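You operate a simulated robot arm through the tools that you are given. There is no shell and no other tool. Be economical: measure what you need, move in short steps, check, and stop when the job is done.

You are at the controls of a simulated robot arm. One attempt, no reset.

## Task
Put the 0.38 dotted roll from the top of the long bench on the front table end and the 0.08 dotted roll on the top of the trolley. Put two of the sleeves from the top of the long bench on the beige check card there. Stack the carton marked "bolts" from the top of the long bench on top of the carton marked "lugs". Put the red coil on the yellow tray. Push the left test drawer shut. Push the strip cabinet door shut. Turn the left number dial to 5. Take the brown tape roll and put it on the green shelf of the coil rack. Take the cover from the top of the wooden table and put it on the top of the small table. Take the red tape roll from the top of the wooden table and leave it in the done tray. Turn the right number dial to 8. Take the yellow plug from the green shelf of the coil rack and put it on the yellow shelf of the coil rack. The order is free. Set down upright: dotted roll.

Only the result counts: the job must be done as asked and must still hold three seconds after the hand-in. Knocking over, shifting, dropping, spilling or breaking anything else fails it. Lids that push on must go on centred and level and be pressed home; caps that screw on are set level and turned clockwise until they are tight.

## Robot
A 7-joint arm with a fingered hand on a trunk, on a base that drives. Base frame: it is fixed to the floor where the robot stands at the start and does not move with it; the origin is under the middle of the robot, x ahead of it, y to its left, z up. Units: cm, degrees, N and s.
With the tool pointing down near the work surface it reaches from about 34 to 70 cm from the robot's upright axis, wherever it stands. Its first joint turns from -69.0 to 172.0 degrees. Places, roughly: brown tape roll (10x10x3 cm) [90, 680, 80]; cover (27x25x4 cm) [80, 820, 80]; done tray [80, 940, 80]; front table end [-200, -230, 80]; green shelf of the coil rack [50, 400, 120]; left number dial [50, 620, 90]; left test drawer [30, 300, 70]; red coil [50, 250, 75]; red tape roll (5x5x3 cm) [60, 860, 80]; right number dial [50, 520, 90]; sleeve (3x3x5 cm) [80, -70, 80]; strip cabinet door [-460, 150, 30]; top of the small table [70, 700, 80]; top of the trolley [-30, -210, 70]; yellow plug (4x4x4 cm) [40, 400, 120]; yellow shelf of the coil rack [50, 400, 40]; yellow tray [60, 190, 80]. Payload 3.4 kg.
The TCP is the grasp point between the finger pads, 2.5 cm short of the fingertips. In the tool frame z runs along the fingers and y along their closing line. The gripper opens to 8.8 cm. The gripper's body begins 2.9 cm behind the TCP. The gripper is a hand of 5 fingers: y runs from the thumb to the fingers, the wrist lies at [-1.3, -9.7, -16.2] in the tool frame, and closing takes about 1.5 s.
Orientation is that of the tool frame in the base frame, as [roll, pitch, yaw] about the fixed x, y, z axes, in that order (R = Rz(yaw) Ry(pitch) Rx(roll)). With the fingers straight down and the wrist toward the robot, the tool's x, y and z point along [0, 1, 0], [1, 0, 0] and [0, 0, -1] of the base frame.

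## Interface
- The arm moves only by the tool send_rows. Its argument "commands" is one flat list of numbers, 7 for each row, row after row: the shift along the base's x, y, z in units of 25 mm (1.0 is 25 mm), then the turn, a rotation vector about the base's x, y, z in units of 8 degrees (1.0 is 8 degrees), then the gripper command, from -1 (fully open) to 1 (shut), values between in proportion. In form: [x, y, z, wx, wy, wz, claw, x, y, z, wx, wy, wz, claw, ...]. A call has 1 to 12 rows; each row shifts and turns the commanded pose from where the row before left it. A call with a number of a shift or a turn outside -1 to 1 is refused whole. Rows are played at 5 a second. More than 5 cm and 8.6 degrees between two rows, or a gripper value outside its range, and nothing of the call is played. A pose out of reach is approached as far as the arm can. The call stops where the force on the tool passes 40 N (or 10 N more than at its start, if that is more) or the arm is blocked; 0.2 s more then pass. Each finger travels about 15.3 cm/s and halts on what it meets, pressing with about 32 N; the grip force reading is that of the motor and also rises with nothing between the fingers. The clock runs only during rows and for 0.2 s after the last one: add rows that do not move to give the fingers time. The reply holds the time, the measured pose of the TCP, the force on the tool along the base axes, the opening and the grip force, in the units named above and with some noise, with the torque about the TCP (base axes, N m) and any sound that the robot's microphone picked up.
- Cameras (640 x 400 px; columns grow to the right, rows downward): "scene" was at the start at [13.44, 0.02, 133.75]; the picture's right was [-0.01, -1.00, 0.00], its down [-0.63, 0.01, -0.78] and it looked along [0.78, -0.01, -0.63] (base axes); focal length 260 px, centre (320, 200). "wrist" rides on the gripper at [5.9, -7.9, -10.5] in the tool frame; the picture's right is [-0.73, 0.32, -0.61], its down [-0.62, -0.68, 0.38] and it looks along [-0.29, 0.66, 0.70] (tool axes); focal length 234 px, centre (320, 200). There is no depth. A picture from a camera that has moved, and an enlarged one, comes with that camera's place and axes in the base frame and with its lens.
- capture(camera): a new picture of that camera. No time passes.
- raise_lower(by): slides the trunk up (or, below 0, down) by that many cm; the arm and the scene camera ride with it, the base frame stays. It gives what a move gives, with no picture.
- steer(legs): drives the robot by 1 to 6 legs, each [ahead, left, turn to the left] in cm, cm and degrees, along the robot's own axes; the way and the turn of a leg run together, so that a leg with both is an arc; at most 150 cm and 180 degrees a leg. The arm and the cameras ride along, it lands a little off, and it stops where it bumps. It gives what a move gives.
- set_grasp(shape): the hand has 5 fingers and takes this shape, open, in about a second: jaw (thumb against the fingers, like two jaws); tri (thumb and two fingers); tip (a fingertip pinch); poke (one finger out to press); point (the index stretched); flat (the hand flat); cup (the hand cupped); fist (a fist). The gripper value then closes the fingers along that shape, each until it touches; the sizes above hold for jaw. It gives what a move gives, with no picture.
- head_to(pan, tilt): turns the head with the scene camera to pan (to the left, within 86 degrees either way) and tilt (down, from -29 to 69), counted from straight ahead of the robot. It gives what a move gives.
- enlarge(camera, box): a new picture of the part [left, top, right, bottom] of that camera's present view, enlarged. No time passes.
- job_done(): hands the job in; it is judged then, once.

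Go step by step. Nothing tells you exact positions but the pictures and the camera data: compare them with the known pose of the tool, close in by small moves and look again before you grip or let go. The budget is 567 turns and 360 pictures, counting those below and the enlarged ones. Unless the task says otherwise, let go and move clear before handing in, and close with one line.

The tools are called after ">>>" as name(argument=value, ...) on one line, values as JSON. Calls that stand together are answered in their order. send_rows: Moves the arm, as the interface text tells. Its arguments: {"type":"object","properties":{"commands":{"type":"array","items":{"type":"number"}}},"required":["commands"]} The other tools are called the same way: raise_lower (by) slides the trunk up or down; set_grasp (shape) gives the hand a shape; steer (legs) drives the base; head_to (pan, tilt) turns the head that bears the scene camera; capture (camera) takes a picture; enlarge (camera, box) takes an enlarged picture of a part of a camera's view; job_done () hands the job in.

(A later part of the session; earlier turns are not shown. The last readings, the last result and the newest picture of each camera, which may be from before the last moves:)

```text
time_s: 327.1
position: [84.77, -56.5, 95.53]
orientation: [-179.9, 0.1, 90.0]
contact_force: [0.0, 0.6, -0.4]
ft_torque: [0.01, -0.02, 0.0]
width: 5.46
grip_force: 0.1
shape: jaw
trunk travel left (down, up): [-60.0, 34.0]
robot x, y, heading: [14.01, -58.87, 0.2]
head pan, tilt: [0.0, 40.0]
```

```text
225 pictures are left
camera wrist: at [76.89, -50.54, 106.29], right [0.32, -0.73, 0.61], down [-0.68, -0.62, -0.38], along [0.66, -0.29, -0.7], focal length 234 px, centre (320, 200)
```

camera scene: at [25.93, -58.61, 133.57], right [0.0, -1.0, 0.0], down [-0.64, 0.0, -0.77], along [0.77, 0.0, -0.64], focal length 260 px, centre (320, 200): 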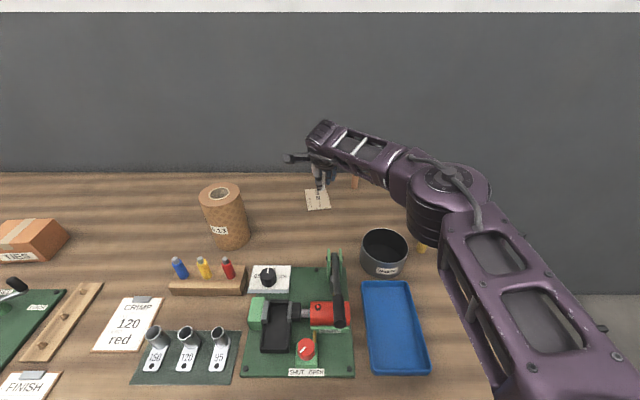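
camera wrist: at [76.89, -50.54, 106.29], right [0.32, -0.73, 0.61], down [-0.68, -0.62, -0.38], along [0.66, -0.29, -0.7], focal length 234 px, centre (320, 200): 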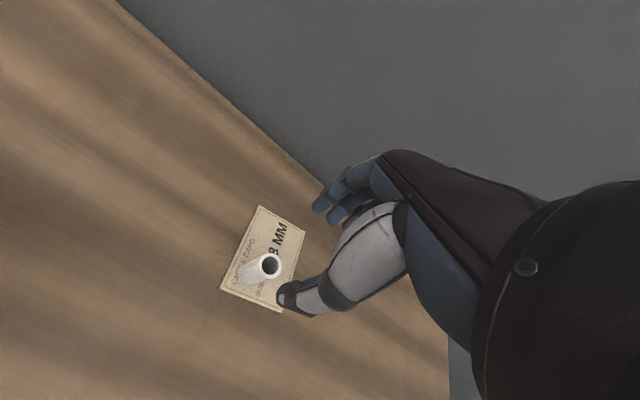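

White sleeve stands on the card. Now to the yellow sleeve at (68, −84).

>>> send_rows(commands=[0, 0, 1, 0, 0, 0, -0.25, 0, 0, 1, 0, 0, 0, -0.25, 0, 0, 1, 0, 0, 0, -0.25, 0, 0, 1, 0, 0, 0, -0.25])

>>> steer(legs=[[-13, 0, 0], [0, -25, 0]])

>>> head_to(pan=0, tilt=50)

>>> capture(camera="scene")

>>> capture(camera="wrist")

```text
time_s: 328.1
position: [84.67, -56.59, 105.64]
orientation: [180.0, 0.1, 90.0]
contact_force: [0.3, 0.8, -0.2]
ft_torque: [-0.02, -0.02, 0.0]
width: 5.45
grip_force: 0.1
shape: jaw
trunk travel left (down, up): [-60.0, 34.0]
robot x, y, heading: [14.28, -58.89, 0.3]
head pan, tilt: [0.0, 40.0]
```

```text
time_s: 330.8
position: [71.77, -81.67, 105.55]
orientation: [-179.9, 0.1, 89.8]
contact_force: [0.5, -0.4, 0.5]
ft_torque: [0.01, 0.03, 0.01]
width: 5.46
grip_force: 0.0
shape: jaw
trunk travel left (down, up): [-60.0, 34.0]
robot x, y, heading: [1.45, -83.85, -0.1]
head pan, tilt: [0.0, 40.0]
```

```text
time_s: 331.5
position: [71.83, -81.7, 105.64]
orientation: [-179.8, -0.1, 89.7]
contact_force: [0.1, -0.9, 0.5]
ft_torque: [0.0, -0.01, -0.01]
width: 5.49
grip_force: 0.1
shape: jaw
trunk travel left (down, up): [-60.0, 34.0]
robot x, y, heading: [1.04, -83.42, 0.1]
head pan, tilt: [0.0, 50.0]
```

```text
224 pictures are left
camera scene: at [13.96, -83.51, 132.16], right [0.0, -1.0, 0.0], down [-0.77, 0.0, -0.64], along [0.64, 0.0, -0.77], focal length 260 px, centre (320, 200)
```

scene: 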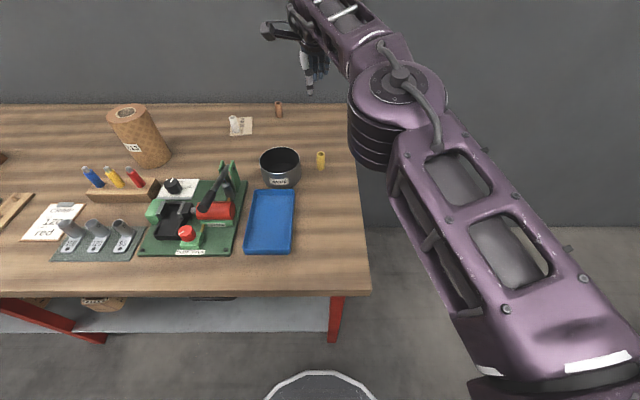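

```text
223 pictures are left
camera wrist: at [63.87, -75.69, 116.19], right [0.32, -0.73, 0.61], down [-0.68, -0.62, -0.38], along [0.66, -0.29, -0.7], focal length 234 px, centre (320, 200)
```

wrist: 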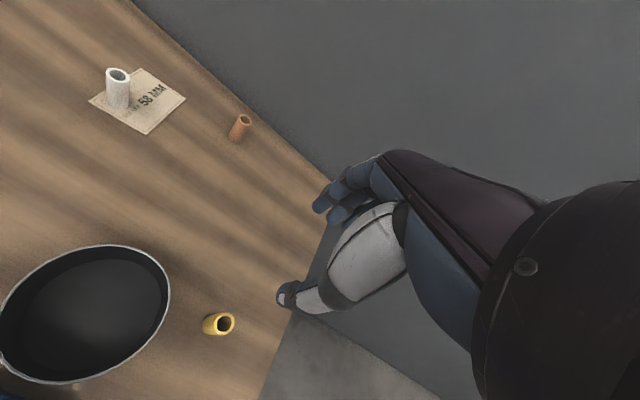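

Yellow sleeve is at (68.35, −84.0). Move over it and descend.

>>> send_rows(commands=[-0.69, -0.47, 0, 0, 0, 0, -0.3, -0.69, -0.47, 0, 0, 0, 0, -0.3, 0, 0, -1, 0, 0, 0, -0.3, 0, 0, -1, 0, 0, 0, -0.3, 0, 0, -1, 0, 0, 0, -0.3, 0, 0, -1, 0, 0, 0, -0.3, 0, 0, -1, 0, 0, 0, -0.3, 0, 0, 0, 0, 0, 0, -0.3])

>>> capture(camera="wrist")

>>> enlarge(camera="scene", box=[250, 90, 390, 200])

```text
time_s: 333.3
position: [68.38, -84.1, 93.17]
orientation: [-180.0, 0.0, 89.9]
contact_force: [0.5, -0.1, 0.1]
ft_torque: [0.02, -0.02, 0.0]
width: 5.69
grip_force: 0.0
shape: jaw
trunk travel left (down, up): [-60.0, 34.0]
robot x, y, heading: [1.49, -83.62, 0.1]
head pan, tilt: [0.0, 50.0]
```

```text
222 pictures are left
camera wrist: at [60.51, -78.13, 103.77], right [0.32, -0.73, 0.61], down [-0.68, -0.62, -0.38], along [0.66, -0.29, -0.7], focal length 234 px, centre (320, 200)
```

wrist: 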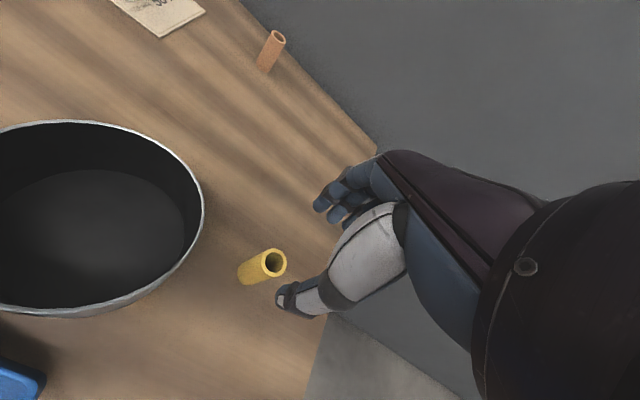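

```text
3.64 times, centred on (320, 145) of scene
camera zoom: at [13.92, -83.54, 132.16], right [0.0, -1.0, 0.0], down [-0.77, 0.0, -0.64], along [0.64, 0.0, -0.77], focal length 946 px, centre (320, 400)
```

zoom: 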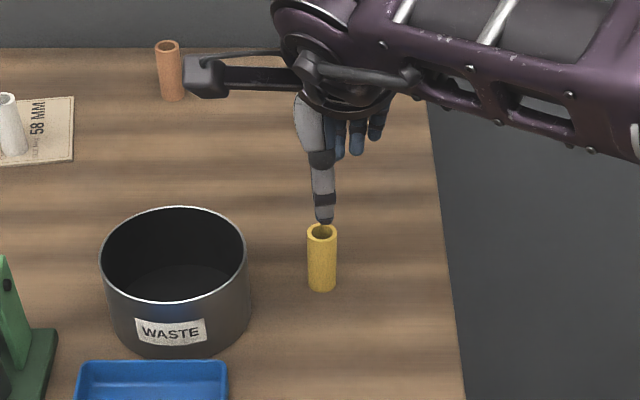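

>>> send_rows(commands=[0, 0, -0.8, 0, 0, 0, -0.3, 0, 0, -0.8, 0, 0, 0, -0.3, 0, 0, -0.8, 0, 0, 0, -0.3, 0, 0, -0.5, 0, 0, 0, -0.3, 0, 0, -0.25, 0, 0, 0, -0.3, 0, 0, 0, 0, 0, 0, 0.4, 0, 0, 0, 0, 0, 0, 1, 0, 0, 0, 0, 0, 0, 1, 0, 0, 0, 0, 0, 0, 1, 0, 0, 0, 0, 0, 0, 1, 0, 0, 0, 0, 0, 0, 1])

>>> send_rows(commands=[0, 0, 0.5, 0, 0, 0, 1, 0, 0, 1, 0, 0, 0, 1, 0, 0, 1, 0, 0, 0, 1, 0, 0, 1, 0, 0, 0, 1, 0, 0, 1, 0, 0, 0, 1, 0, 0, 1, 0, 0, 0, 1])

>>> capture(camera="wrist")

```text
time_s: 335.7
position: [68.36, -84.15, 85.26]
orientation: [-180.0, 0.0, 89.7]
contact_force: [-0.8, 0.4, -0.6]
ft_torque: [0.06, 0.02, -0.03]
width: 1.23
grip_force: 31.7
shape: jaw
trunk travel left (down, up): [-60.0, 34.0]
robot x, y, heading: [1.4, -83.69, -0.2]
head pan, tilt: [0.0, 50.0]
```

```text
time_s: 337.1
position: [68.23, -83.93, 99.08]
orientation: [180.0, 0.1, 89.8]
contact_force: [-0.1, 0.8, 0.6]
ft_torque: [-0.01, -0.03, 0.01]
width: 1.18
grip_force: 32.3
shape: jaw
trunk travel left (down, up): [-60.0, 34.0]
robot x, y, heading: [1.28, -83.67, -0.1]
head pan, tilt: [0.0, 50.0]
```

```text
220 pictures are left
camera wrist: at [60.34, -77.92, 109.68], right [0.32, -0.73, 0.61], down [-0.68, -0.62, -0.38], along [0.66, -0.29, -0.7], focal length 234 px, centre (320, 200)
```

wrist: 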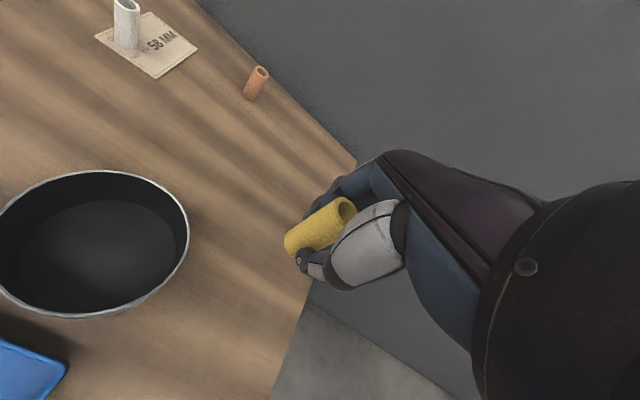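

Yellow held. Drive back in front of the card.

>>> steer(legs=[[0, 22.5, 0], [12.8, 0, 0]])

>>> capture(camera="wrist")

>>> enlarge(camera="scene", box=[265, 80, 405, 180])

```text
time_s: 339.9
position: [81.11, -61.11, 98.96]
orientation: [180.0, 0.0, 89.7]
contact_force: [-1.0, -0.2, -0.6]
ft_torque: [0.04, 0.0, -0.03]
width: 1.21
grip_force: 31.8
shape: jaw
trunk travel left (down, up): [-60.0, 34.0]
robot x, y, heading: [14.3, -60.58, -0.3]
head pan, tilt: [0.0, 50.0]
stopped in leg 2: the robot was blocked; the commanded pose is now the measured one
```

```text
219 pictures are left
camera wrist: at [73.27, -55.13, 109.64], right [0.32, -0.73, 0.61], down [-0.68, -0.62, -0.38], along [0.66, -0.29, -0.7], focal length 234 px, centre (320, 200)
```

wrist: 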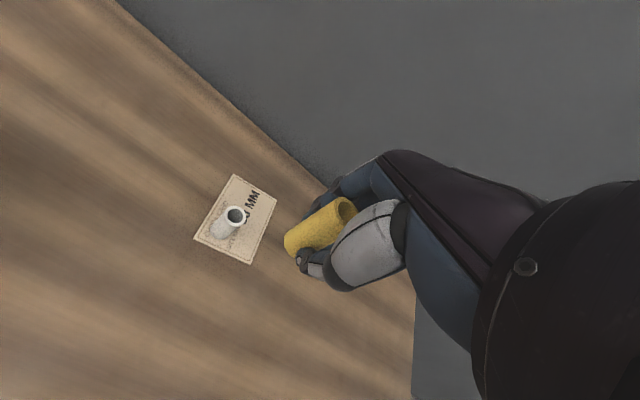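

```text
4.00 times, centred on (335, 130) of scene
camera zoom: at [26.83, -60.68, 132.15], right [0.0, -1.0, 0.0], down [-0.77, 0.0, -0.64], along [0.64, 0.0, -0.77], focal length 1040 px, centre (260, 480)
```

zoom: 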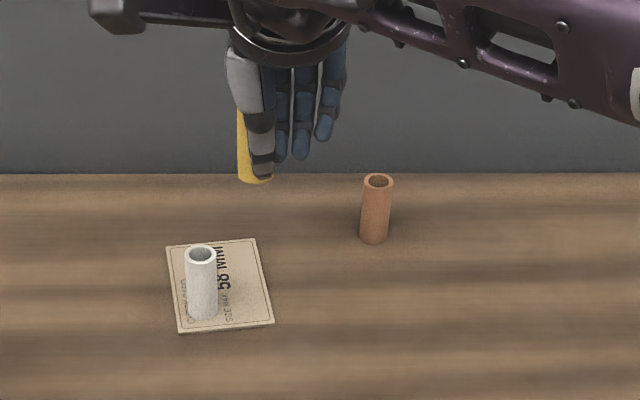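

Target (85.0, −59.5) beside the white one. Move over and lower.

>>> send_rows(commands=[0.4, 0.2, -0.5, 0, 0, 0, 1, 0.4, 0.2, -0.5, 0, 0, 0, 1, 0.4, 0.2, -0.5, 0, 0, 0, 1, 0.3, 0.04, -0.4, 0, 0, 0, 1, 0, 0, -0.4, 0, 0, 0, 1, 0, 0, 0, 0, 0, 0, 1])

>>> enlarge(camera="scene", box=[265, 100, 405, 200])

>>> capture(camera="wrist")

```text
time_s: 341.3
position: [84.9, -59.5, 93.25]
orientation: [180.0, 0.1, 89.7]
contact_force: [0.3, -0.2, 0.4]
ft_torque: [0.01, -0.02, 0.02]
width: 1.2
grip_force: 32.5
shape: jaw
trunk travel left (down, up): [-60.0, 34.0]
robot x, y, heading: [14.33, -60.63, 0.0]
head pan, tilt: [0.0, 50.0]
```

```text
4.00 times, centred on (335, 150) of scene
camera zoom: at [26.85, -60.66, 132.15], right [0.0, -1.0, 0.0], down [-0.77, 0.0, -0.64], along [0.64, 0.0, -0.77], focal length 1040 px, centre (260, 400)
```

zoom: 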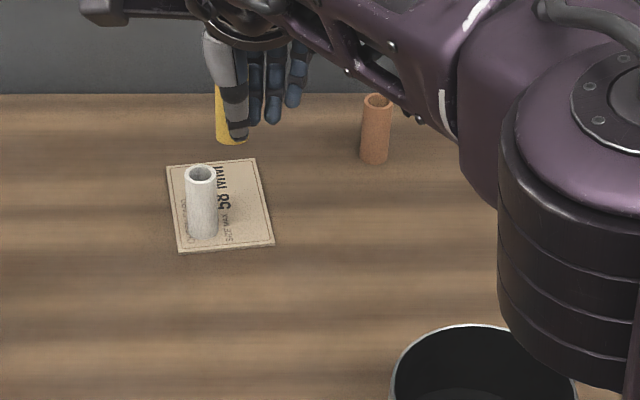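

```text
216 pictures are left
camera wrist: at [77.03, -53.55, 103.9], right [0.32, -0.73, 0.61], down [-0.68, -0.62, -0.38], along [0.66, -0.29, -0.7], focal length 234 px, centre (320, 200)
```

wrist: 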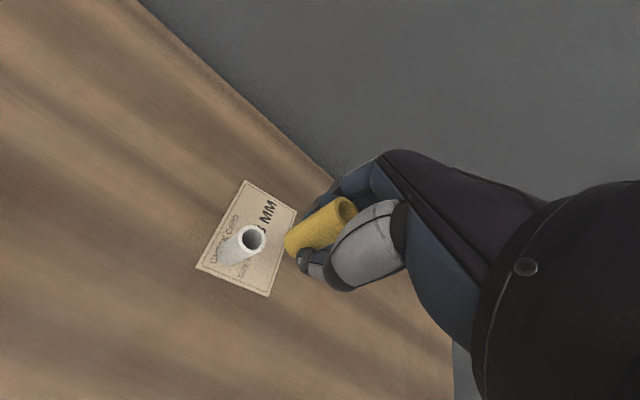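

The yellow sleeve hangs slightly left; shift 0.8 cm right, then lower.

>>> send_rows(commands=[0, -0.32, 0, 0, 0, 0, 1, 0, 0, -0.6, 0, 0, 0, 1, 0, 0, -0.6, 0, 0, 0, 1, 0, 0, -0.6, 0, 0, 0, 1, 0, 0, -0.6, 0, 0, 0, 1, 0, 0, -0.4, 0, 0, 0, 1, 0, 0, 0, 0, 0, 0, 1])

>>> enlarge(camera="scene", box=[265, 100, 405, 200])

>>> enlarge(camera="wrist", box=[180, 130, 380, 310])

```text
time_s: 342.9
position: [84.94, -60.22, 86.33]
orientation: [-179.9, 0.0, 89.7]
contact_force: [-0.6, -1.1, -0.3]
ft_torque: [-0.01, -0.01, 0.01]
width: 1.2
grip_force: 32.2
shape: jaw
trunk travel left (down, up): [-60.0, 34.0]
robot x, y, heading: [14.26, -60.66, -0.4]
head pan, tilt: [0.0, 50.0]
```

```text
4.00 times, centred on (335, 150) of scene
camera zoom: at [26.85, -60.69, 132.15], right [0.0, -1.0, 0.0], down [-0.77, 0.0, -0.64], along [0.64, 0.0, -0.77], focal length 1040 px, centre (260, 400)
```

zoom: 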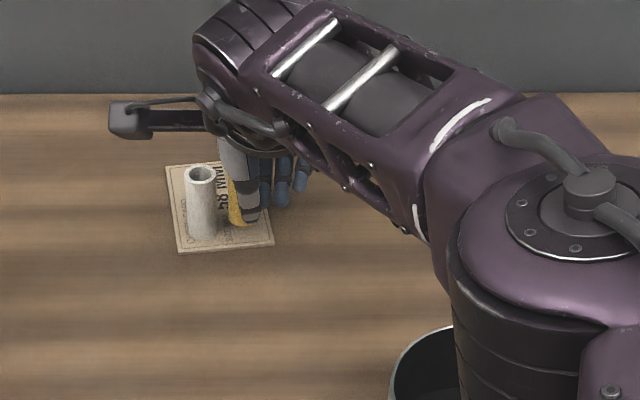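

```text
2.22 times, centred on (280, 220) of wrist
camera zoom: at [76.98, -54.25, 96.95], right [0.32, -0.73, 0.61], down [-0.68, -0.62, -0.38], along [0.66, -0.29, -0.7], focal length 520 px, centre (409, 156)
```

zoom: 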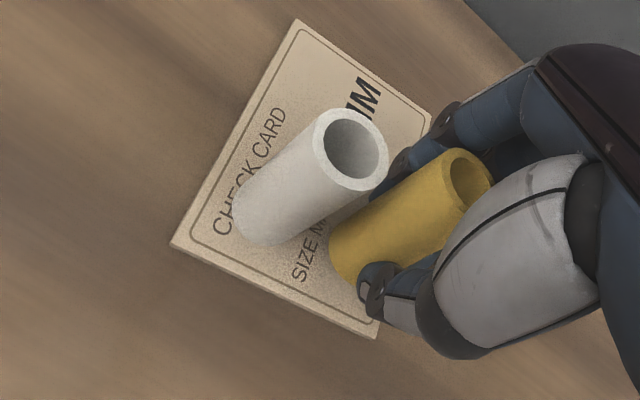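

>>> send_rows(commands=[0, 0, -0.25, 0, 0, 0, 1, 0, 0, -0.12, 0, 0, 0, 1, 0, 0, 0, 0, 0, 0, 1])

```text
time_s: 343.7
position: [85.04, -60.26, 85.34]
orientation: [180.0, 0.0, 89.8]
contact_force: [-0.8, 0.4, 2.5]
ft_torque: [0.03, -0.05, -0.02]
width: 1.2
grip_force: 32.4
shape: jaw
trunk travel left (down, up): [-60.0, 34.0]
robot x, y, heading: [14.58, -60.39, -0.1]
head pan, tilt: [0.0, 50.0]
```

Contact. Release gently and rise.

>>> send_rows(commands=[0, 0, 0, 0, 0, 0, 0.5, 0, 0, 0, 0, 0, 0, 0.2, 0, 0, 0, 0, 0, 0, -0.1, 0, 0, 0, 0, 0, 0, -0.1, 0, 0, 0.4, 0, 0, 0, -0.1, 0, 0, 0.6, 0, 0, 0, -0.1, 0, 0, 1, 0, 0, 0, -0.1, 0, 0, 1, 0, 0, 0, -0.1, 0, 0, 1, 0, 0, 0, -0.1, 0, 0, 1, 0, 0, 0, -0.1])

>>> capture(camera="wrist")

```text
time_s: 345.9
position: [84.8, -60.55, 97.83]
orientation: [-179.9, -0.1, 89.7]
contact_force: [0.0, 1.0, -0.1]
ft_torque: [-0.05, -0.03, 0.01]
width: 4.79
grip_force: 0.1
shape: jaw
trunk travel left (down, up): [-60.0, 34.0]
robot x, y, heading: [14.44, -60.58, -0.1]
head pan, tilt: [0.0, 50.0]
```

```text
213 pictures are left
camera wrist: at [76.93, -54.47, 108.45], right [0.32, -0.73, 0.61], down [-0.68, -0.62, -0.38], along [0.66, -0.29, -0.7], focal length 234 px, centre (320, 200)
```

wrist: 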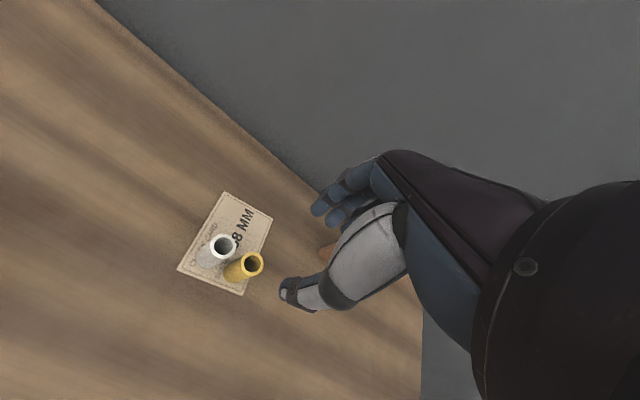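

Both sleeves are on the card. Next: red coil, yellow tray and drawer around y 190–300. I raise up and drive left along the bench.

>>> send_rows(commands=[0, 0, 1, 0, 0, 0, -0.1, 0, 0, 1, 0, 0, 0, -0.5, 0, 0, 1, 0, 0, 0, -1, 0, 0, 1, 0, 0, 0, -1])

>>> raise_lower(by=25)

>>> steer(legs=[[-25, 0, 0], [0, 120, 0], [0, 110, 0]])

>>> head_to(pan=30, tilt=40)

>>> capture(camera="scene")

```text
time_s: 346.9
position: [84.51, -60.33, 107.67]
orientation: [-179.9, 0.1, 89.7]
contact_force: [-0.2, -0.2, -0.9]
ft_torque: [0.01, 0.0, -0.01]
width: 8.8
grip_force: 0.0
shape: jaw
out of reach, approached as far as the arm can: row 4
trunk travel left (down, up): [-60.0, 34.0]
robot x, y, heading: [14.1, -60.46, -0.3]
head pan, tilt: [0.0, 50.0]
```

```text
time_s: 349.5
position: [84.74, -60.44, 132.51]
orientation: [-179.9, 0.0, 89.7]
contact_force: [0.6, 1.2, -0.3]
ft_torque: [0.02, 0.05, 0.03]
width: 8.78
grip_force: 0.1
shape: jaw
trunk travel left (down, up): [-85.0, 9.0]
robot x, y, heading: [14.2, -61.19, -0.0]
head pan, tilt: [0.0, 50.0]
```

```text
time_s: 362.1
position: [67.47, 165.47, 132.76]
orientation: [-179.8, 0.0, 87.1]
contact_force: [-0.7, 0.8, -0.5]
ft_torque: [-0.02, 0.01, 0.01]
width: 8.8
grip_force: 0.1
shape: jaw
trunk travel left (down, up): [-85.0, 9.0]
robot x, y, heading: [-2.87, 168.33, -2.6]
head pan, tilt: [0.0, 50.0]
```

```text
time_s: 363.1
position: [67.59, 165.51, 132.52]
orientation: [-180.0, 0.0, 87.1]
contact_force: [-0.1, 0.2, 0.1]
ft_torque: [-0.02, 0.02, 0.0]
width: 8.78
grip_force: 0.0
shape: jaw
trunk travel left (down, up): [-85.0, 9.0]
robot x, y, heading: [-3.1, 168.16, -2.5]
head pan, tilt: [30.0, 40.0]
```

```text
212 pictures are left
camera scene: at [9.58, 172.05, 158.57], right [0.46, -0.89, 0.0], down [-0.57, -0.29, -0.77], along [0.68, 0.35, -0.64], focal length 260 px, centre (320, 200)
```

scene: 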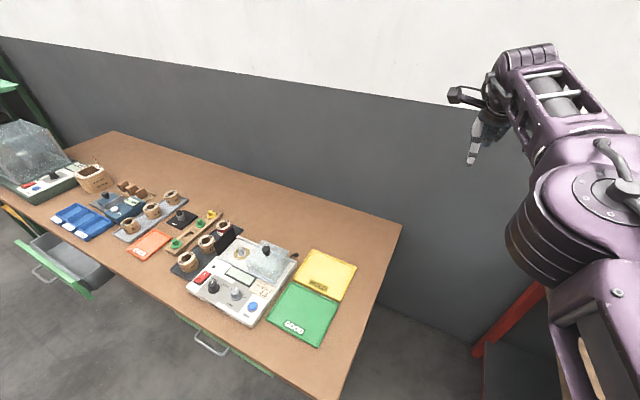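

I see the yellow "HOLD" tray, coils and an open green drawer at left. I move left and look closer.

>>> steer(legs=[[-8, 60, 2.5]])

>>> head_to(pan=15, tilt=50)

>>> capture(camera="scene")

>>> enlarge(camera="scene", box=[160, 80, 440, 280])

```text
time_s: 366.5
position: [61.17, 228.24, 132.62]
orientation: [-179.9, 0.0, 90.1]
contact_force: [-0.5, 0.5, 0.3]
ft_torque: [-0.01, 0.02, -0.02]
width: 8.78
grip_force: 0.2
shape: jaw
trunk travel left (down, up): [-85.0, 9.0]
robot x, y, heading: [-9.68, 227.14, -0.1]
head pan, tilt: [30.0, 40.0]
```

```text
time_s: 367.2
position: [61.08, 228.36, 132.55]
orientation: [-179.8, 0.0, 90.0]
contact_force: [0.5, 1.0, -0.4]
ft_torque: [0.0, -0.01, -0.04]
width: 8.78
grip_force: 0.0
shape: jaw
trunk travel left (down, up): [-85.0, 9.0]
robot x, y, heading: [-9.21, 227.53, 0.2]
head pan, tilt: [15.0, 50.0]
```

```text
211 pictures are left
camera scene: at [2.93, 229.72, 157.16], right [0.26, -0.97, 0.0], down [-0.74, -0.2, -0.64], along [0.62, 0.17, -0.77], focal length 260 px, centre (320, 200)
```

scene: 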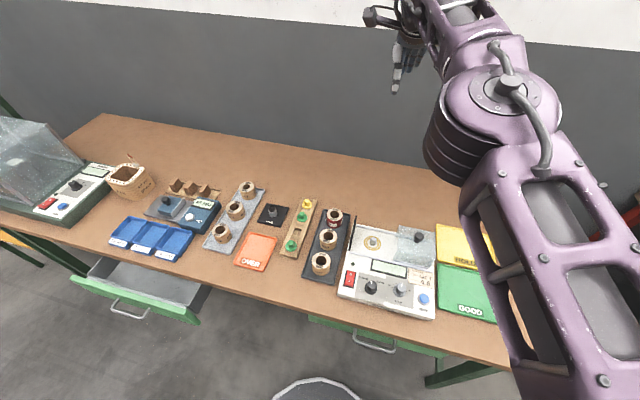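

```text
2.00 times, centred on (300, 180) of scene
camera zoom: at [2.93, 229.72, 157.16], right [0.26, -0.97, 0.0], down [-0.74, -0.2, -0.64], along [0.62, 0.17, -0.77], focal length 520 px, centre (360, 240)
```

zoom: 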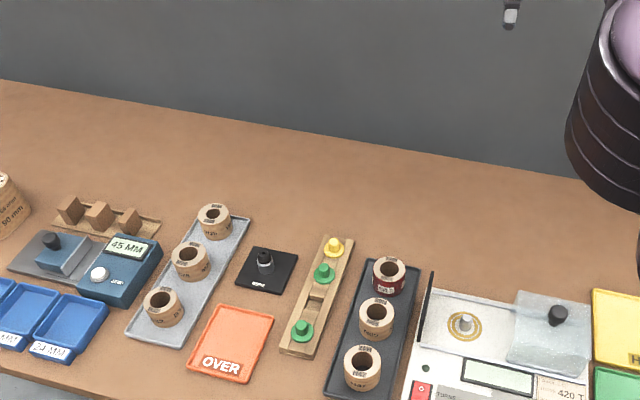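

The red coil is the dark-red-banded one at the back of the dark holder. I lower the trunk and get a second view to triangulate.

>>> enlarge(camera="scene", box=[300, 190, 400, 290])

>>> raise_lower(by=-25)

>>> enlarge(camera="scene", box=[270, 120, 430, 260])

>>> capture(camera="wrist")

```text
4.00 times, centred on (350, 240) of scene
camera zoom: at [2.93, 229.72, 157.16], right [0.26, -0.97, 0.0], down [-0.74, -0.2, -0.64], along [0.62, 0.17, -0.77], focal length 1040 px, centre (200, 40)
```

zoom: 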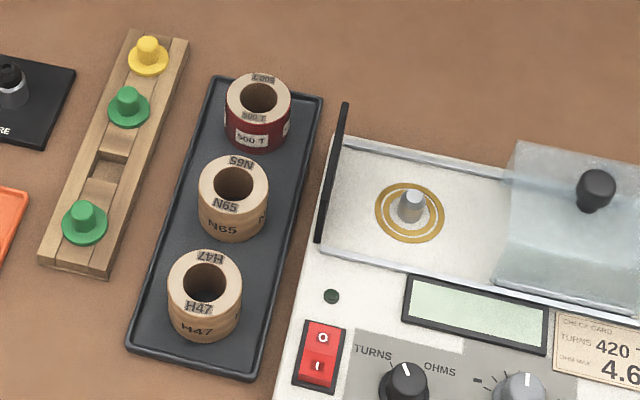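

```text
time_s: 369.8
position: [60.95, 228.29, 107.61]
orientation: [-179.9, 0.0, 90.0]
contact_force: [-0.2, 0.3, 0.0]
ft_torque: [0.03, -0.05, 0.04]
width: 8.78
grip_force: 0.0
shape: jaw
trunk travel left (down, up): [-60.0, 34.0]
robot x, y, heading: [-9.03, 227.32, 0.2]
head pan, tilt: [15.0, 50.0]
```

```text
2.86 times, centred on (350, 190) of scene
camera zoom: at [2.93, 229.68, 132.16], right [0.26, -0.97, 0.0], down [-0.74, -0.2, -0.64], along [0.62, 0.17, -0.77], focal length 743 px, centre (234, 229)
```

zoom: 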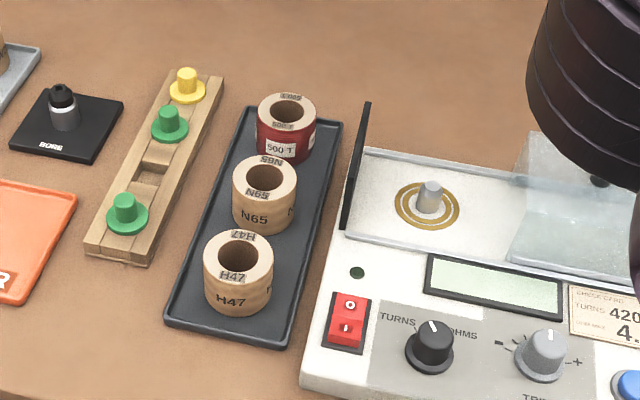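

```text
207 pictures are left
camera wrist: at [53.1, 234.18, 118.24], right [0.32, -0.73, 0.61], down [-0.68, -0.62, -0.38], along [0.66, -0.29, -0.7], focal length 234 px, centre (320, 200)
```

wrist: 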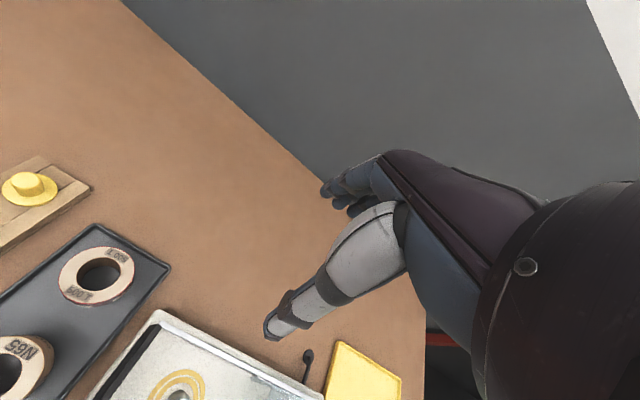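

Red coil top centre ≈ (55.8, 238.6, 85.8), Ø≈5.6. Move above and descend partway.

>>> send_rows(commands=[-0.412, 0.824, 0, 0, 0, 0, -0.5, -0.412, 0.824, 0, 0, 0, 0, -0.4, -0.412, 0.824, 0, 0, 0, 0, -0.35, -0.412, 0.824, 0, 0, 0, 0, -0.35, -0.412, 0.824, 0, 0, 0, 0, -0.35, 0, 0, -1, 0, 0, 0, -0.35, 0, 0, -1, 0, 0, 0, -0.35, 0, 0, -1, 0, 0, 0, -0.35, 0, 0, -1, 0, 0, 0, -0.35, 0, 0, -1, 0, 0, 0, -0.35, 0, 0, 0, 0, 0, 0, -0.35])

>>> enlarge(camera="scene", box=[270, 90, 430, 230])

>>> capture(camera="wrist")

```text
time_s: 372.2
position: [56.92, 238.03, 95.28]
orientation: [-180.0, 0.0, 90.0]
contact_force: [0.0, -0.3, 0.5]
ft_torque: [0.0, -0.04, 0.07]
width: 5.98
grip_force: 0.0
shape: jaw
out of reach, approached as far as the arm can: row 2, 3, 4
trunk travel left (down, up): [-60.0, 34.0]
robot x, y, heading: [-9.42, 227.29, 0.2]
head pan, tilt: [15.0, 50.0]
```

```text
2.86 times, centred on (350, 160) of scene
camera zoom: at [2.92, 229.67, 132.15], right [0.26, -0.97, 0.0], down [-0.74, -0.2, -0.64], along [0.62, 0.17, -0.77], focal length 743 px, centre (234, 314)
```

zoom: 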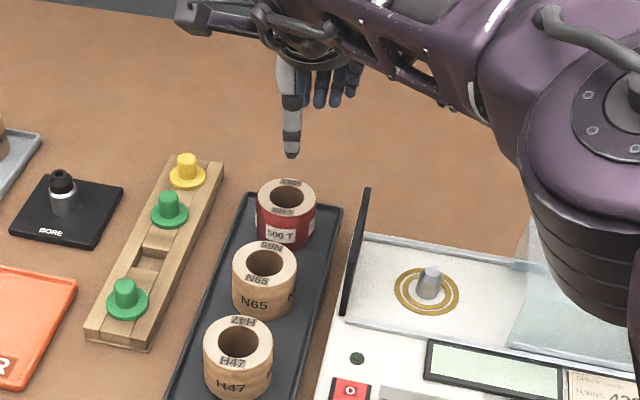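

```text
205 pictures are left
camera wrist: at [48.96, 244.04, 105.86], right [0.32, -0.73, 0.61], down [-0.68, -0.62, -0.38], along [0.66, -0.29, -0.7], focal length 234 px, centre (320, 200)
```

wrist: 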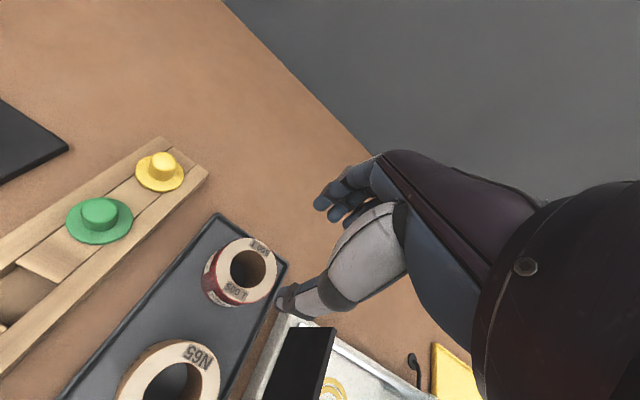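

>>> send_rows(commands=[-0.24, 0.3, -0.5, 0, 0, 0, -0.35, 0, 0, -0.8, 0, 0, 0, -0.35, 0, 0, -0.8, 0, 0, 0, -0.35, 0, 0, -0.6, 0, 0, 0, -0.35, 0, 0, -0.3, 0, 0, 0, -0.35, 0, 0, 0, 0, 0, 0, -0.35])

>>> enlarge(camera="scene", box=[270, 90, 430, 230])

>>> capture(camera="wrist")

```text
time_s: 373.6
position: [56.26, 238.86, 87.73]
orientation: [-180.0, 0.0, 89.9]
contact_force: [-0.5, 0.2, 0.2]
ft_torque: [0.02, 0.01, 0.01]
width: 5.96
grip_force: 0.0
shape: jaw
trunk travel left (down, up): [-60.0, 34.0]
robot x, y, heading: [-9.44, 227.72, 0.2]
head pan, tilt: [15.0, 50.0]
```

```text
2.86 times, centred on (350, 160) of scene
camera zoom: at [2.93, 229.68, 132.15], right [0.26, -0.97, 0.0], down [-0.74, -0.2, -0.64], along [0.62, 0.17, -0.77], focal length 743 px, centre (234, 314)
```

zoom: 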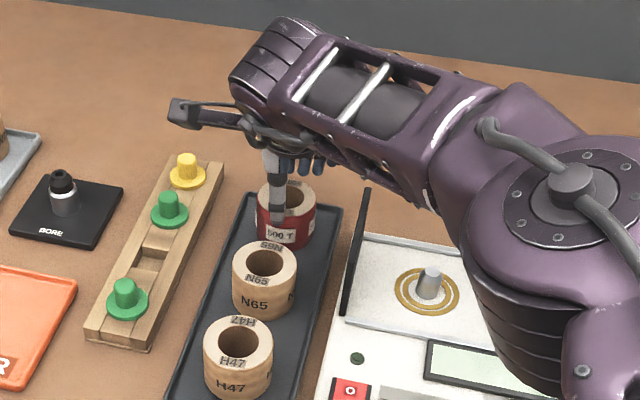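

```text
203 pictures are left
camera wrist: at [48.38, 244.81, 98.46], right [0.32, -0.73, 0.61], down [-0.68, -0.62, -0.38], along [0.66, -0.29, -0.7], focal length 234 px, centre (320, 200)
```

wrist: 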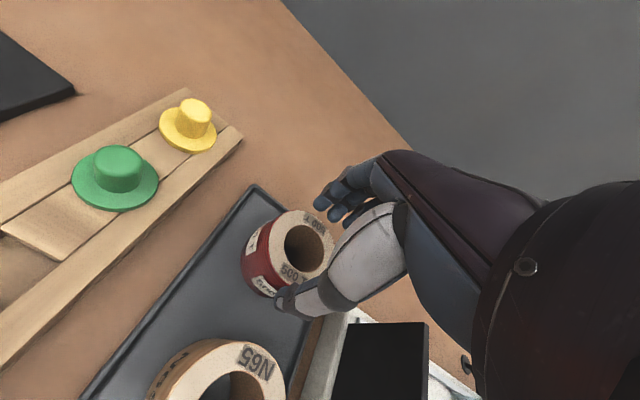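

>>> send_rows(commands=[0, 0, -0.5, 0, 0, 0, -0.35, 0, 0, -0.4, 0, 0, 0, -0.35, 0, 0, 0, 0, 0, 0, 0, 0, 0, 0, 0, 0, 0, 1, 0, 0, 0, 0, 0, 0, 1, 0, 0, 0, 0, 0, 0, 1, 0, 0, 0, 0, 0, 0, 1, 0, 0, 0, 0, 0, 0, 1])

>>> send_rows(commands=[0, 0, 0.5, 0, 0, 0, 1, 0, 0, 1, 0, 0, 0, 1, 0, 0, 1, 0, 0, 0, 1, 0, 0, 1, 0, 0, 0, 1, 0, 0, 0.5, 0, 0, 0, 1])

>>> capture(camera="wrist")

>>> capture(camera="scene")

```text
time_s: 375.4
position: [56.31, 238.85, 85.49]
orientation: [180.0, 0.0, 90.0]
contact_force: [-2.4, 0.4, 1.3]
ft_torque: [0.01, 0.01, 0.02]
width: 4.93
grip_force: 32.3
shape: jaw
trunk travel left (down, up): [-60.0, 34.0]
robot x, y, heading: [-9.04, 227.51, 0.2]
head pan, tilt: [15.0, 50.0]
```

```text
time_s: 376.6
position: [56.23, 238.92, 95.57]
orientation: [-179.9, 0.0, 90.0]
contact_force: [-0.2, 0.2, -1.8]
ft_torque: [0.0, 0.03, 0.01]
width: 4.94
grip_force: 31.9
shape: jaw
trunk travel left (down, up): [-60.0, 34.0]
robot x, y, heading: [-9.27, 227.62, -0.0]
head pan, tilt: [15.0, 50.0]
```

```text
202 pictures are left
camera wrist: at [48.32, 244.86, 106.16], right [0.32, -0.73, 0.61], down [-0.68, -0.62, -0.38], along [0.66, -0.29, -0.7], focal length 234 px, centre (320, 200)
```

wrist: 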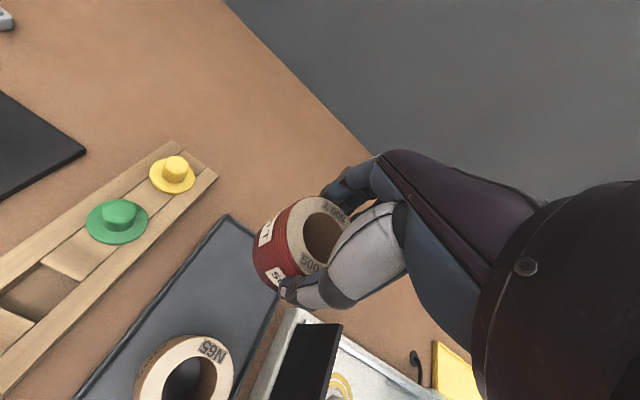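

```text
201 pictures are left
camera scene: at [2.97, 229.69, 132.15], right [0.26, -0.97, 0.0], down [-0.74, -0.2, -0.64], along [0.62, 0.17, -0.77], focal length 260 px, centre (320, 200)
```

scene: 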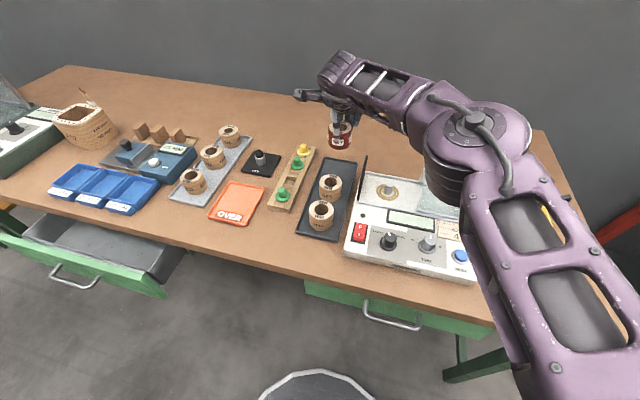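

Holding the red coil. Raise and drive right to the yellow tray.

>>> send_rows(commands=[0, 0, 1, 0, 0, 0, 1, 0, 0, 1, 0, 0, 0, 1, 0, 0, 1, 0, 0, 0, 1, 0, 0, 1, 0, 0, 0, 1, 0, 0, 1, 0, 0, 0, 1])

>>> steer(legs=[[0, -38, 0]])

>>> head_to(pan=0, tilt=50)

>>> capture(camera="scene")

>>> capture(camera="wrist")

```text
time_s: 377.8
position: [56.08, 238.74, 108.08]
orientation: [-179.9, -0.1, 90.0]
contact_force: [-0.1, -0.3, -1.7]
ft_torque: [0.0, 0.03, 0.01]
width: 4.96
grip_force: 32.3
shape: jaw
trunk travel left (down, up): [-60.0, 34.0]
robot x, y, heading: [-9.68, 227.89, 0.1]
head pan, tilt: [15.0, 50.0]
```

```text
time_s: 380.2
position: [56.42, 201.53, 108.01]
orientation: [-179.9, 0.0, 90.4]
contact_force: [0.5, -0.3, -0.9]
ft_torque: [0.01, -0.04, 0.05]
width: 4.98
grip_force: 31.9
shape: jaw
trunk travel left (down, up): [-60.0, 34.0]
robot x, y, heading: [-9.43, 189.66, 0.6]
head pan, tilt: [15.0, 50.0]
```

```text
time_s: 381.0
position: [56.36, 201.66, 107.93]
orientation: [-179.8, 0.0, 90.4]
contact_force: [0.0, -0.3, -1.6]
ft_torque: [-0.01, -0.03, 0.0]
width: 4.96
grip_force: 32.1
shape: jaw
trunk travel left (down, up): [-60.0, 34.0]
robot x, y, heading: [-9.32, 190.02, 0.7]
head pan, tilt: [0.0, 50.0]
```

```text
200 pictures are left
camera scene: at [3.45, 190.22, 132.15], right [0.01, -1.0, 0.0], down [-0.77, -0.01, -0.64], along [0.64, 0.01, -0.77], focal length 260 px, centre (320, 200)
```

scene: 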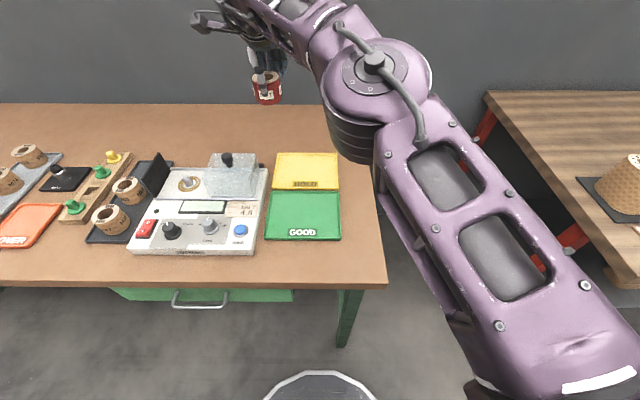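

```text
199 pictures are left
camera wrist: at [48.46, 207.56, 118.62], right [0.33, -0.72, 0.61], down [-0.68, -0.63, -0.38], along [0.66, -0.29, -0.7], focal length 234 px, centre (320, 200)
```

wrist: 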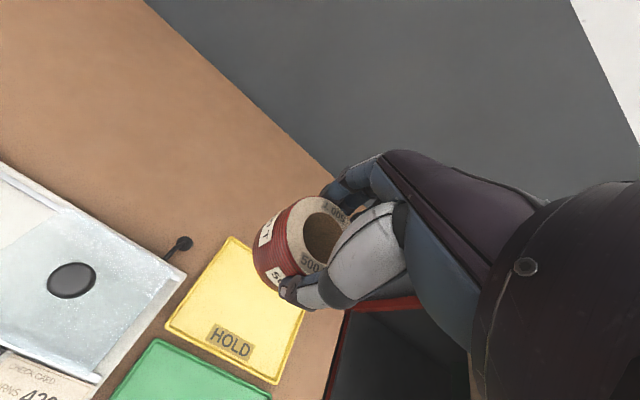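

Tray centre ≈ (56.7, 194.5). Move over it and lower.

>>> send_rows(commands=[0.05, -0.95, 0, 0, 0, 0, 1, 0.05, -0.95, 0, 0, 0, 0, 1, 0.05, -0.95, 0, 0, 0, 0, 1, 0, 0, -1, 0, 0, 0, 1, 0, 0, -1, 0, 0, 0, 1, 0, 0, -1, 0, 0, 0, 1, 0, 0, -1, 0, 0, 0, 1, 0, 0, -1, 0, 0, 0, 1, 0, 0, -1, 0, 0, 0, 1, 0, 0, -1, 0, 0, 0, 1, 0, 0, -0.6, 0, 0, 0, 1, 0, 0, 0, 0, 0, 0, 1])

>>> enlarge(camera="scene", box=[240, 80, 400, 220])

>>> capture(camera="wrist")

```text
time_s: 383.6
position: [56.7, 194.53, 88.93]
orientation: [-179.8, 0.0, 90.4]
contact_force: [-0.6, 0.3, -2.4]
ft_torque: [-0.01, 0.0, -0.03]
width: 4.96
grip_force: 31.9
shape: jaw
trunk travel left (down, up): [-60.0, 34.0]
robot x, y, heading: [-8.85, 189.54, 0.6]
head pan, tilt: [0.0, 50.0]
```

```text
2.86 times, centred on (320, 150) of scene
camera zoom: at [3.44, 190.19, 132.15], right [0.01, -1.0, 0.0], down [-0.77, -0.01, -0.64], along [0.64, 0.01, -0.77], focal length 743 px, centre (320, 343)
```

zoom: 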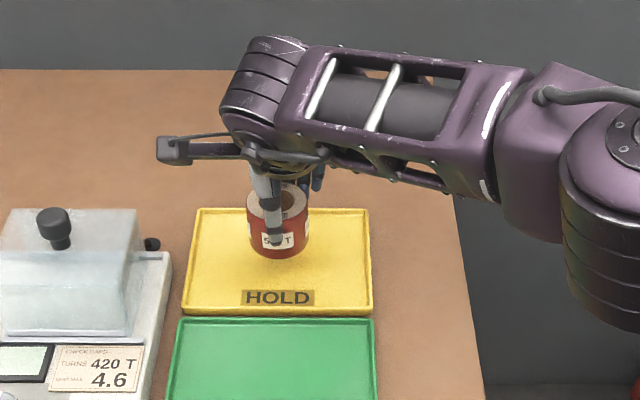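

```text
197 pictures are left
camera wrist: at [48.8, 200.38, 99.53], right [0.33, -0.72, 0.61], down [-0.68, -0.63, -0.38], along [0.66, -0.29, -0.7], focal length 234 px, centre (320, 200)
```

wrist: 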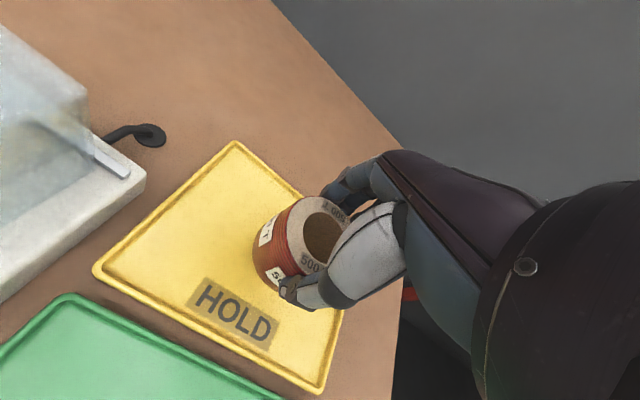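

>>> send_rows(commands=[0, 0, -0.6, 0, 0, 0, 1, 0, 0, -0.4, 0, 0, 0, 1, 0, 0, -0.2, 0, 0, 0, 1, 0, 0, -0.15, 0, 0, 0, 1, 0, 0, 0, 0, 0, 0, 1])

```text
time_s: 384.8
position: [56.83, 194.47, 85.65]
orientation: [-179.9, 0.0, 90.4]
contact_force: [0.1, 0.3, -0.7]
ft_torque: [0.03, -0.04, 0.0]
width: 4.95
grip_force: 31.7
shape: jaw
trunk travel left (down, up): [-60.0, 34.0]
robot x, y, heading: [-9.53, 189.93, 0.3]
head pan, tilt: [0.0, 50.0]
```

>>> send_rows(commands=[0, 0, -0.12, 0, 0, 0, 1, 0, 0, 0, 0, 0, 0, 1])

>>> send_rows(commands=[0, 0, 0, 0, 0, 0, 0.3, 0, 0, 0, 0, 0, 0, 0, 0, 0, 0, 0, 0, 0, -0.5, 0, 0, 0, 0, 0, 0, -0.5, 0, 0, 0.4, 0, 0, 0, -0.5, 0, 0, 0.8, 0, 0, 0, -0.5, 0, 0, 1, 0, 0, 0, -0.5, 0, 0, 1, 0, 0, 0, -0.5, 0, 0, 1, 0, 0, 0, -0.5, 0, 0, 1, 0, 0, 0, -0.5])

>>> capture(camera="wrist")

```text
time_s: 385.4
position: [56.85, 194.48, 85.56]
orientation: [179.8, 0.0, 90.4]
contact_force: [1.2, 0.4, 8.6]
ft_torque: [0.01, -0.06, -0.03]
width: 4.95
grip_force: 31.9
shape: jaw
trunk travel left (down, up): [-60.0, 34.0]
robot x, y, heading: [-9.24, 189.92, 0.6]
head pan, tilt: [0.0, 50.0]
```

```text
time_s: 387.6
position: [56.75, 194.62, 98.64]
orientation: [-179.9, 0.0, 90.4]
contact_force: [0.0, 0.5, -0.3]
ft_torque: [0.0, 0.01, -0.05]
width: 6.58
grip_force: 0.1
shape: jaw
trunk travel left (down, up): [-60.0, 34.0]
robot x, y, heading: [-8.97, 189.85, 0.4]
head pan, tilt: [0.0, 50.0]
```

```text
196 pictures are left
camera wrist: at [48.84, 200.45, 109.15], right [0.33, -0.72, 0.61], down [-0.68, -0.63, -0.38], along [0.66, -0.28, -0.7], focal length 234 px, centre (320, 200)
```

wrist: 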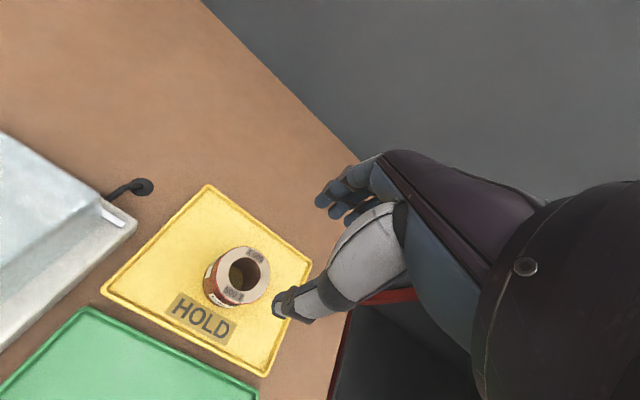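

Red coil is on the yellow tray. Next, the left test drawer: back away, drive left and look at it.

>>> send_rows(commands=[0, 0, 1, 0, 0, 0, -0.5, 0, 0, 1, 0, 0, 0, -0.5, 0, 0, 1, 0, 0, 0, -0.5, 0, 0, 1, 0, 0, 0, -0.5])

>>> steer(legs=[[-40, 0, 0], [0, 105, 0]])

>>> head_to(pan=0, tilt=45)

>>> capture(camera="scene")

```text
time_s: 388.6
position: [56.8, 194.57, 108.37]
orientation: [-179.9, 0.1, 90.4]
contact_force: [0.8, 0.0, -0.1]
ft_torque: [0.01, 0.0, -0.03]
width: 6.56
grip_force: 0.1
shape: jaw
trunk travel left (down, up): [-60.0, 34.0]
robot x, y, heading: [-8.93, 190.13, 0.7]
head pan, tilt: [0.0, 50.0]
```

```text
time_s: 396.1
position: [15.33, 297.63, 108.37]
orientation: [-179.9, 0.0, 90.3]
contact_force: [-0.9, 0.1, -0.3]
ft_torque: [-0.01, 0.02, -0.02]
width: 6.55
grip_force: 0.1
shape: jaw
trunk travel left (down, up): [-60.0, 34.0]
robot x, y, heading: [-50.65, 292.87, 0.1]
head pan, tilt: [0.0, 50.0]
```

```text
time_s: 396.7
position: [15.32, 297.6, 108.38]
orientation: [-179.9, -0.1, 90.3]
contact_force: [1.3, 0.2, 0.6]
ft_torque: [0.0, 0.0, 0.03]
width: 6.6
grip_force: 0.1
shape: jaw
trunk travel left (down, up): [-60.0, 34.0]
robot x, y, heading: [-50.65, 292.71, 0.6]
head pan, tilt: [0.0, 45.0]
```

```text
195 pictures are left
camera scene: at [-37.65, 293.33, 132.84], right [0.01, -1.0, 0.0], down [-0.71, 0.0, -0.71], along [0.71, 0.0, -0.71], focal length 260 px, centre (320, 200)
```

scene: 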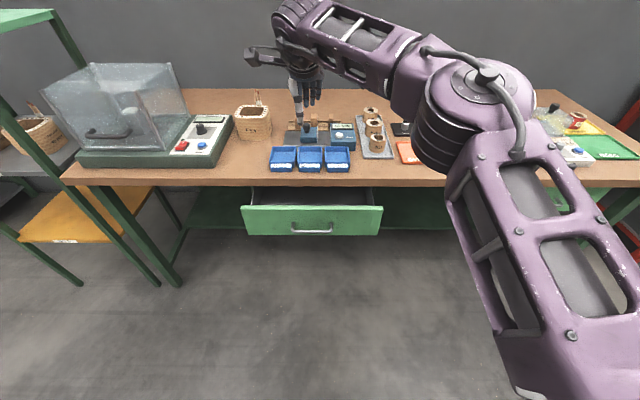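

Drawer front is straight ahead (y≈296). I back off a bit, lower the trunk, and get a second view.

>>> steer(legs=[[-25, 0, 0]])

>>> raise_lower(by=-30)

>>> head_to(pan=0, tilt=25)

>>> enlarge(camera="scene", box=[220, 130, 420, 255])

```text
time_s: 398.5
position: [-9.86, 297.44, 108.43]
orientation: [-180.0, 0.0, 90.2]
contact_force: [0.9, 0.0, -0.5]
ft_torque: [0.0, -0.05, -0.01]
width: 6.55
grip_force: 0.0
shape: jaw
trunk travel left (down, up): [-60.0, 34.0]
robot x, y, heading: [-75.58, 293.18, 0.5]
head pan, tilt: [0.0, 45.0]
```

```text
time_s: 401.5
position: [-9.81, 297.32, 78.37]
orientation: [-179.9, -0.1, 90.3]
contact_force: [-0.8, 0.0, 0.4]
ft_torque: [-0.01, 0.0, -0.03]
width: 6.57
grip_force: 0.1
shape: jaw
trunk travel left (down, up): [-30.0, 64.0]
robot x, y, heading: [-75.99, 292.57, 0.5]
head pan, tilt: [0.0, 45.0]
```

```text
time_s: 402.4
position: [-9.81, 297.38, 78.38]
orientation: [-179.9, 0.0, 90.3]
contact_force: [0.4, -1.2, 0.5]
ft_torque: [-0.01, -0.03, 0.01]
width: 6.57
grip_force: 0.0
shape: jaw
trunk travel left (down, up): [-30.0, 64.0]
robot x, y, heading: [-75.55, 292.9, 0.4]
head pan, tilt: [0.0, 25.0]
```

```text
3.20 times, centred on (320, 192) of scene
camera zoom: at [-61.61, 293.18, 105.89], right [0.01, -1.0, 0.0], down [-0.42, 0.0, -0.91], along [0.91, 0.01, -0.42], focal length 832 px, centre (320, 224)
```

zoom: 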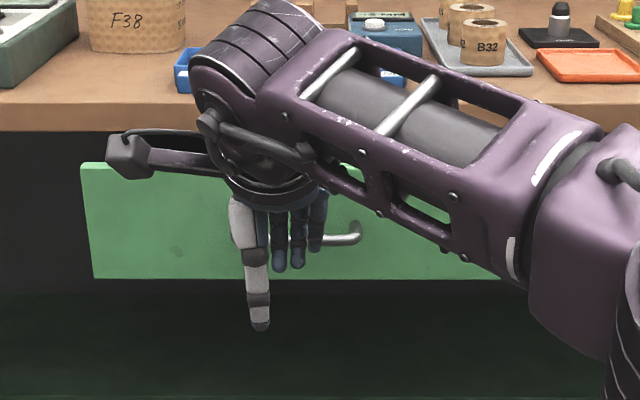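

Drawer face is at x≈16, z 64–76, desk edge x≈24. I close the hand and tilt the fingers forward 60° to push left of the handle.

>>> send_rows(commands=[0, 0.4, 0, 0, -0.94, 0, 1, 0, 0.4, 0, 0, -0.94, 0, 1, 0, 0.4, 0, 0, -0.94, 0, 1, 0, 0.4, 0, 0, -0.94, 0, 1, 0, 0.4, 0, 0, -0.94, 0, 1, 0, 0.4, 0, 0, -0.94, 0, 1, 0, 0.4, 0, 0, -0.94, 0, 1, 0, 0.4, 0, 0, -0.94, 0, 1, 0, 0.4, -0.5, 0, 0, 0, 1, 0, 0.3, -0.8, 0, 0, 0, 1, 0, 0, -0.8, 0, 0, 0, 1, 0, 0, -0.7, 0, 0, 0, 1])

>>> capture(camera="scene")

```text
time_s: 405.0
position: [-9.78, 307.16, 71.28]
orientation: [119.9, 0.3, 90.2]
contact_force: [-0.4, -0.7, 0.9]
ft_torque: [-0.03, 0.01, 0.0]
width: 0.01
grip_force: 32.0
shape: jaw
trunk travel left (down, up): [-30.0, 64.0]
robot x, y, heading: [-75.69, 292.93, 0.5]
head pan, tilt: [0.0, 25.0]
```

```text
193 pictures are left
camera scene: at [-61.6, 293.18, 105.9], right [0.01, -1.0, 0.0], down [-0.42, 0.0, -0.91], along [0.91, 0.01, -0.42], focal length 260 px, centre (320, 200)
```

scene: 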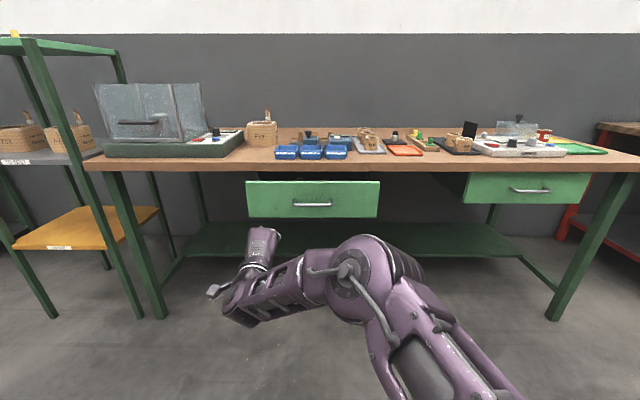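

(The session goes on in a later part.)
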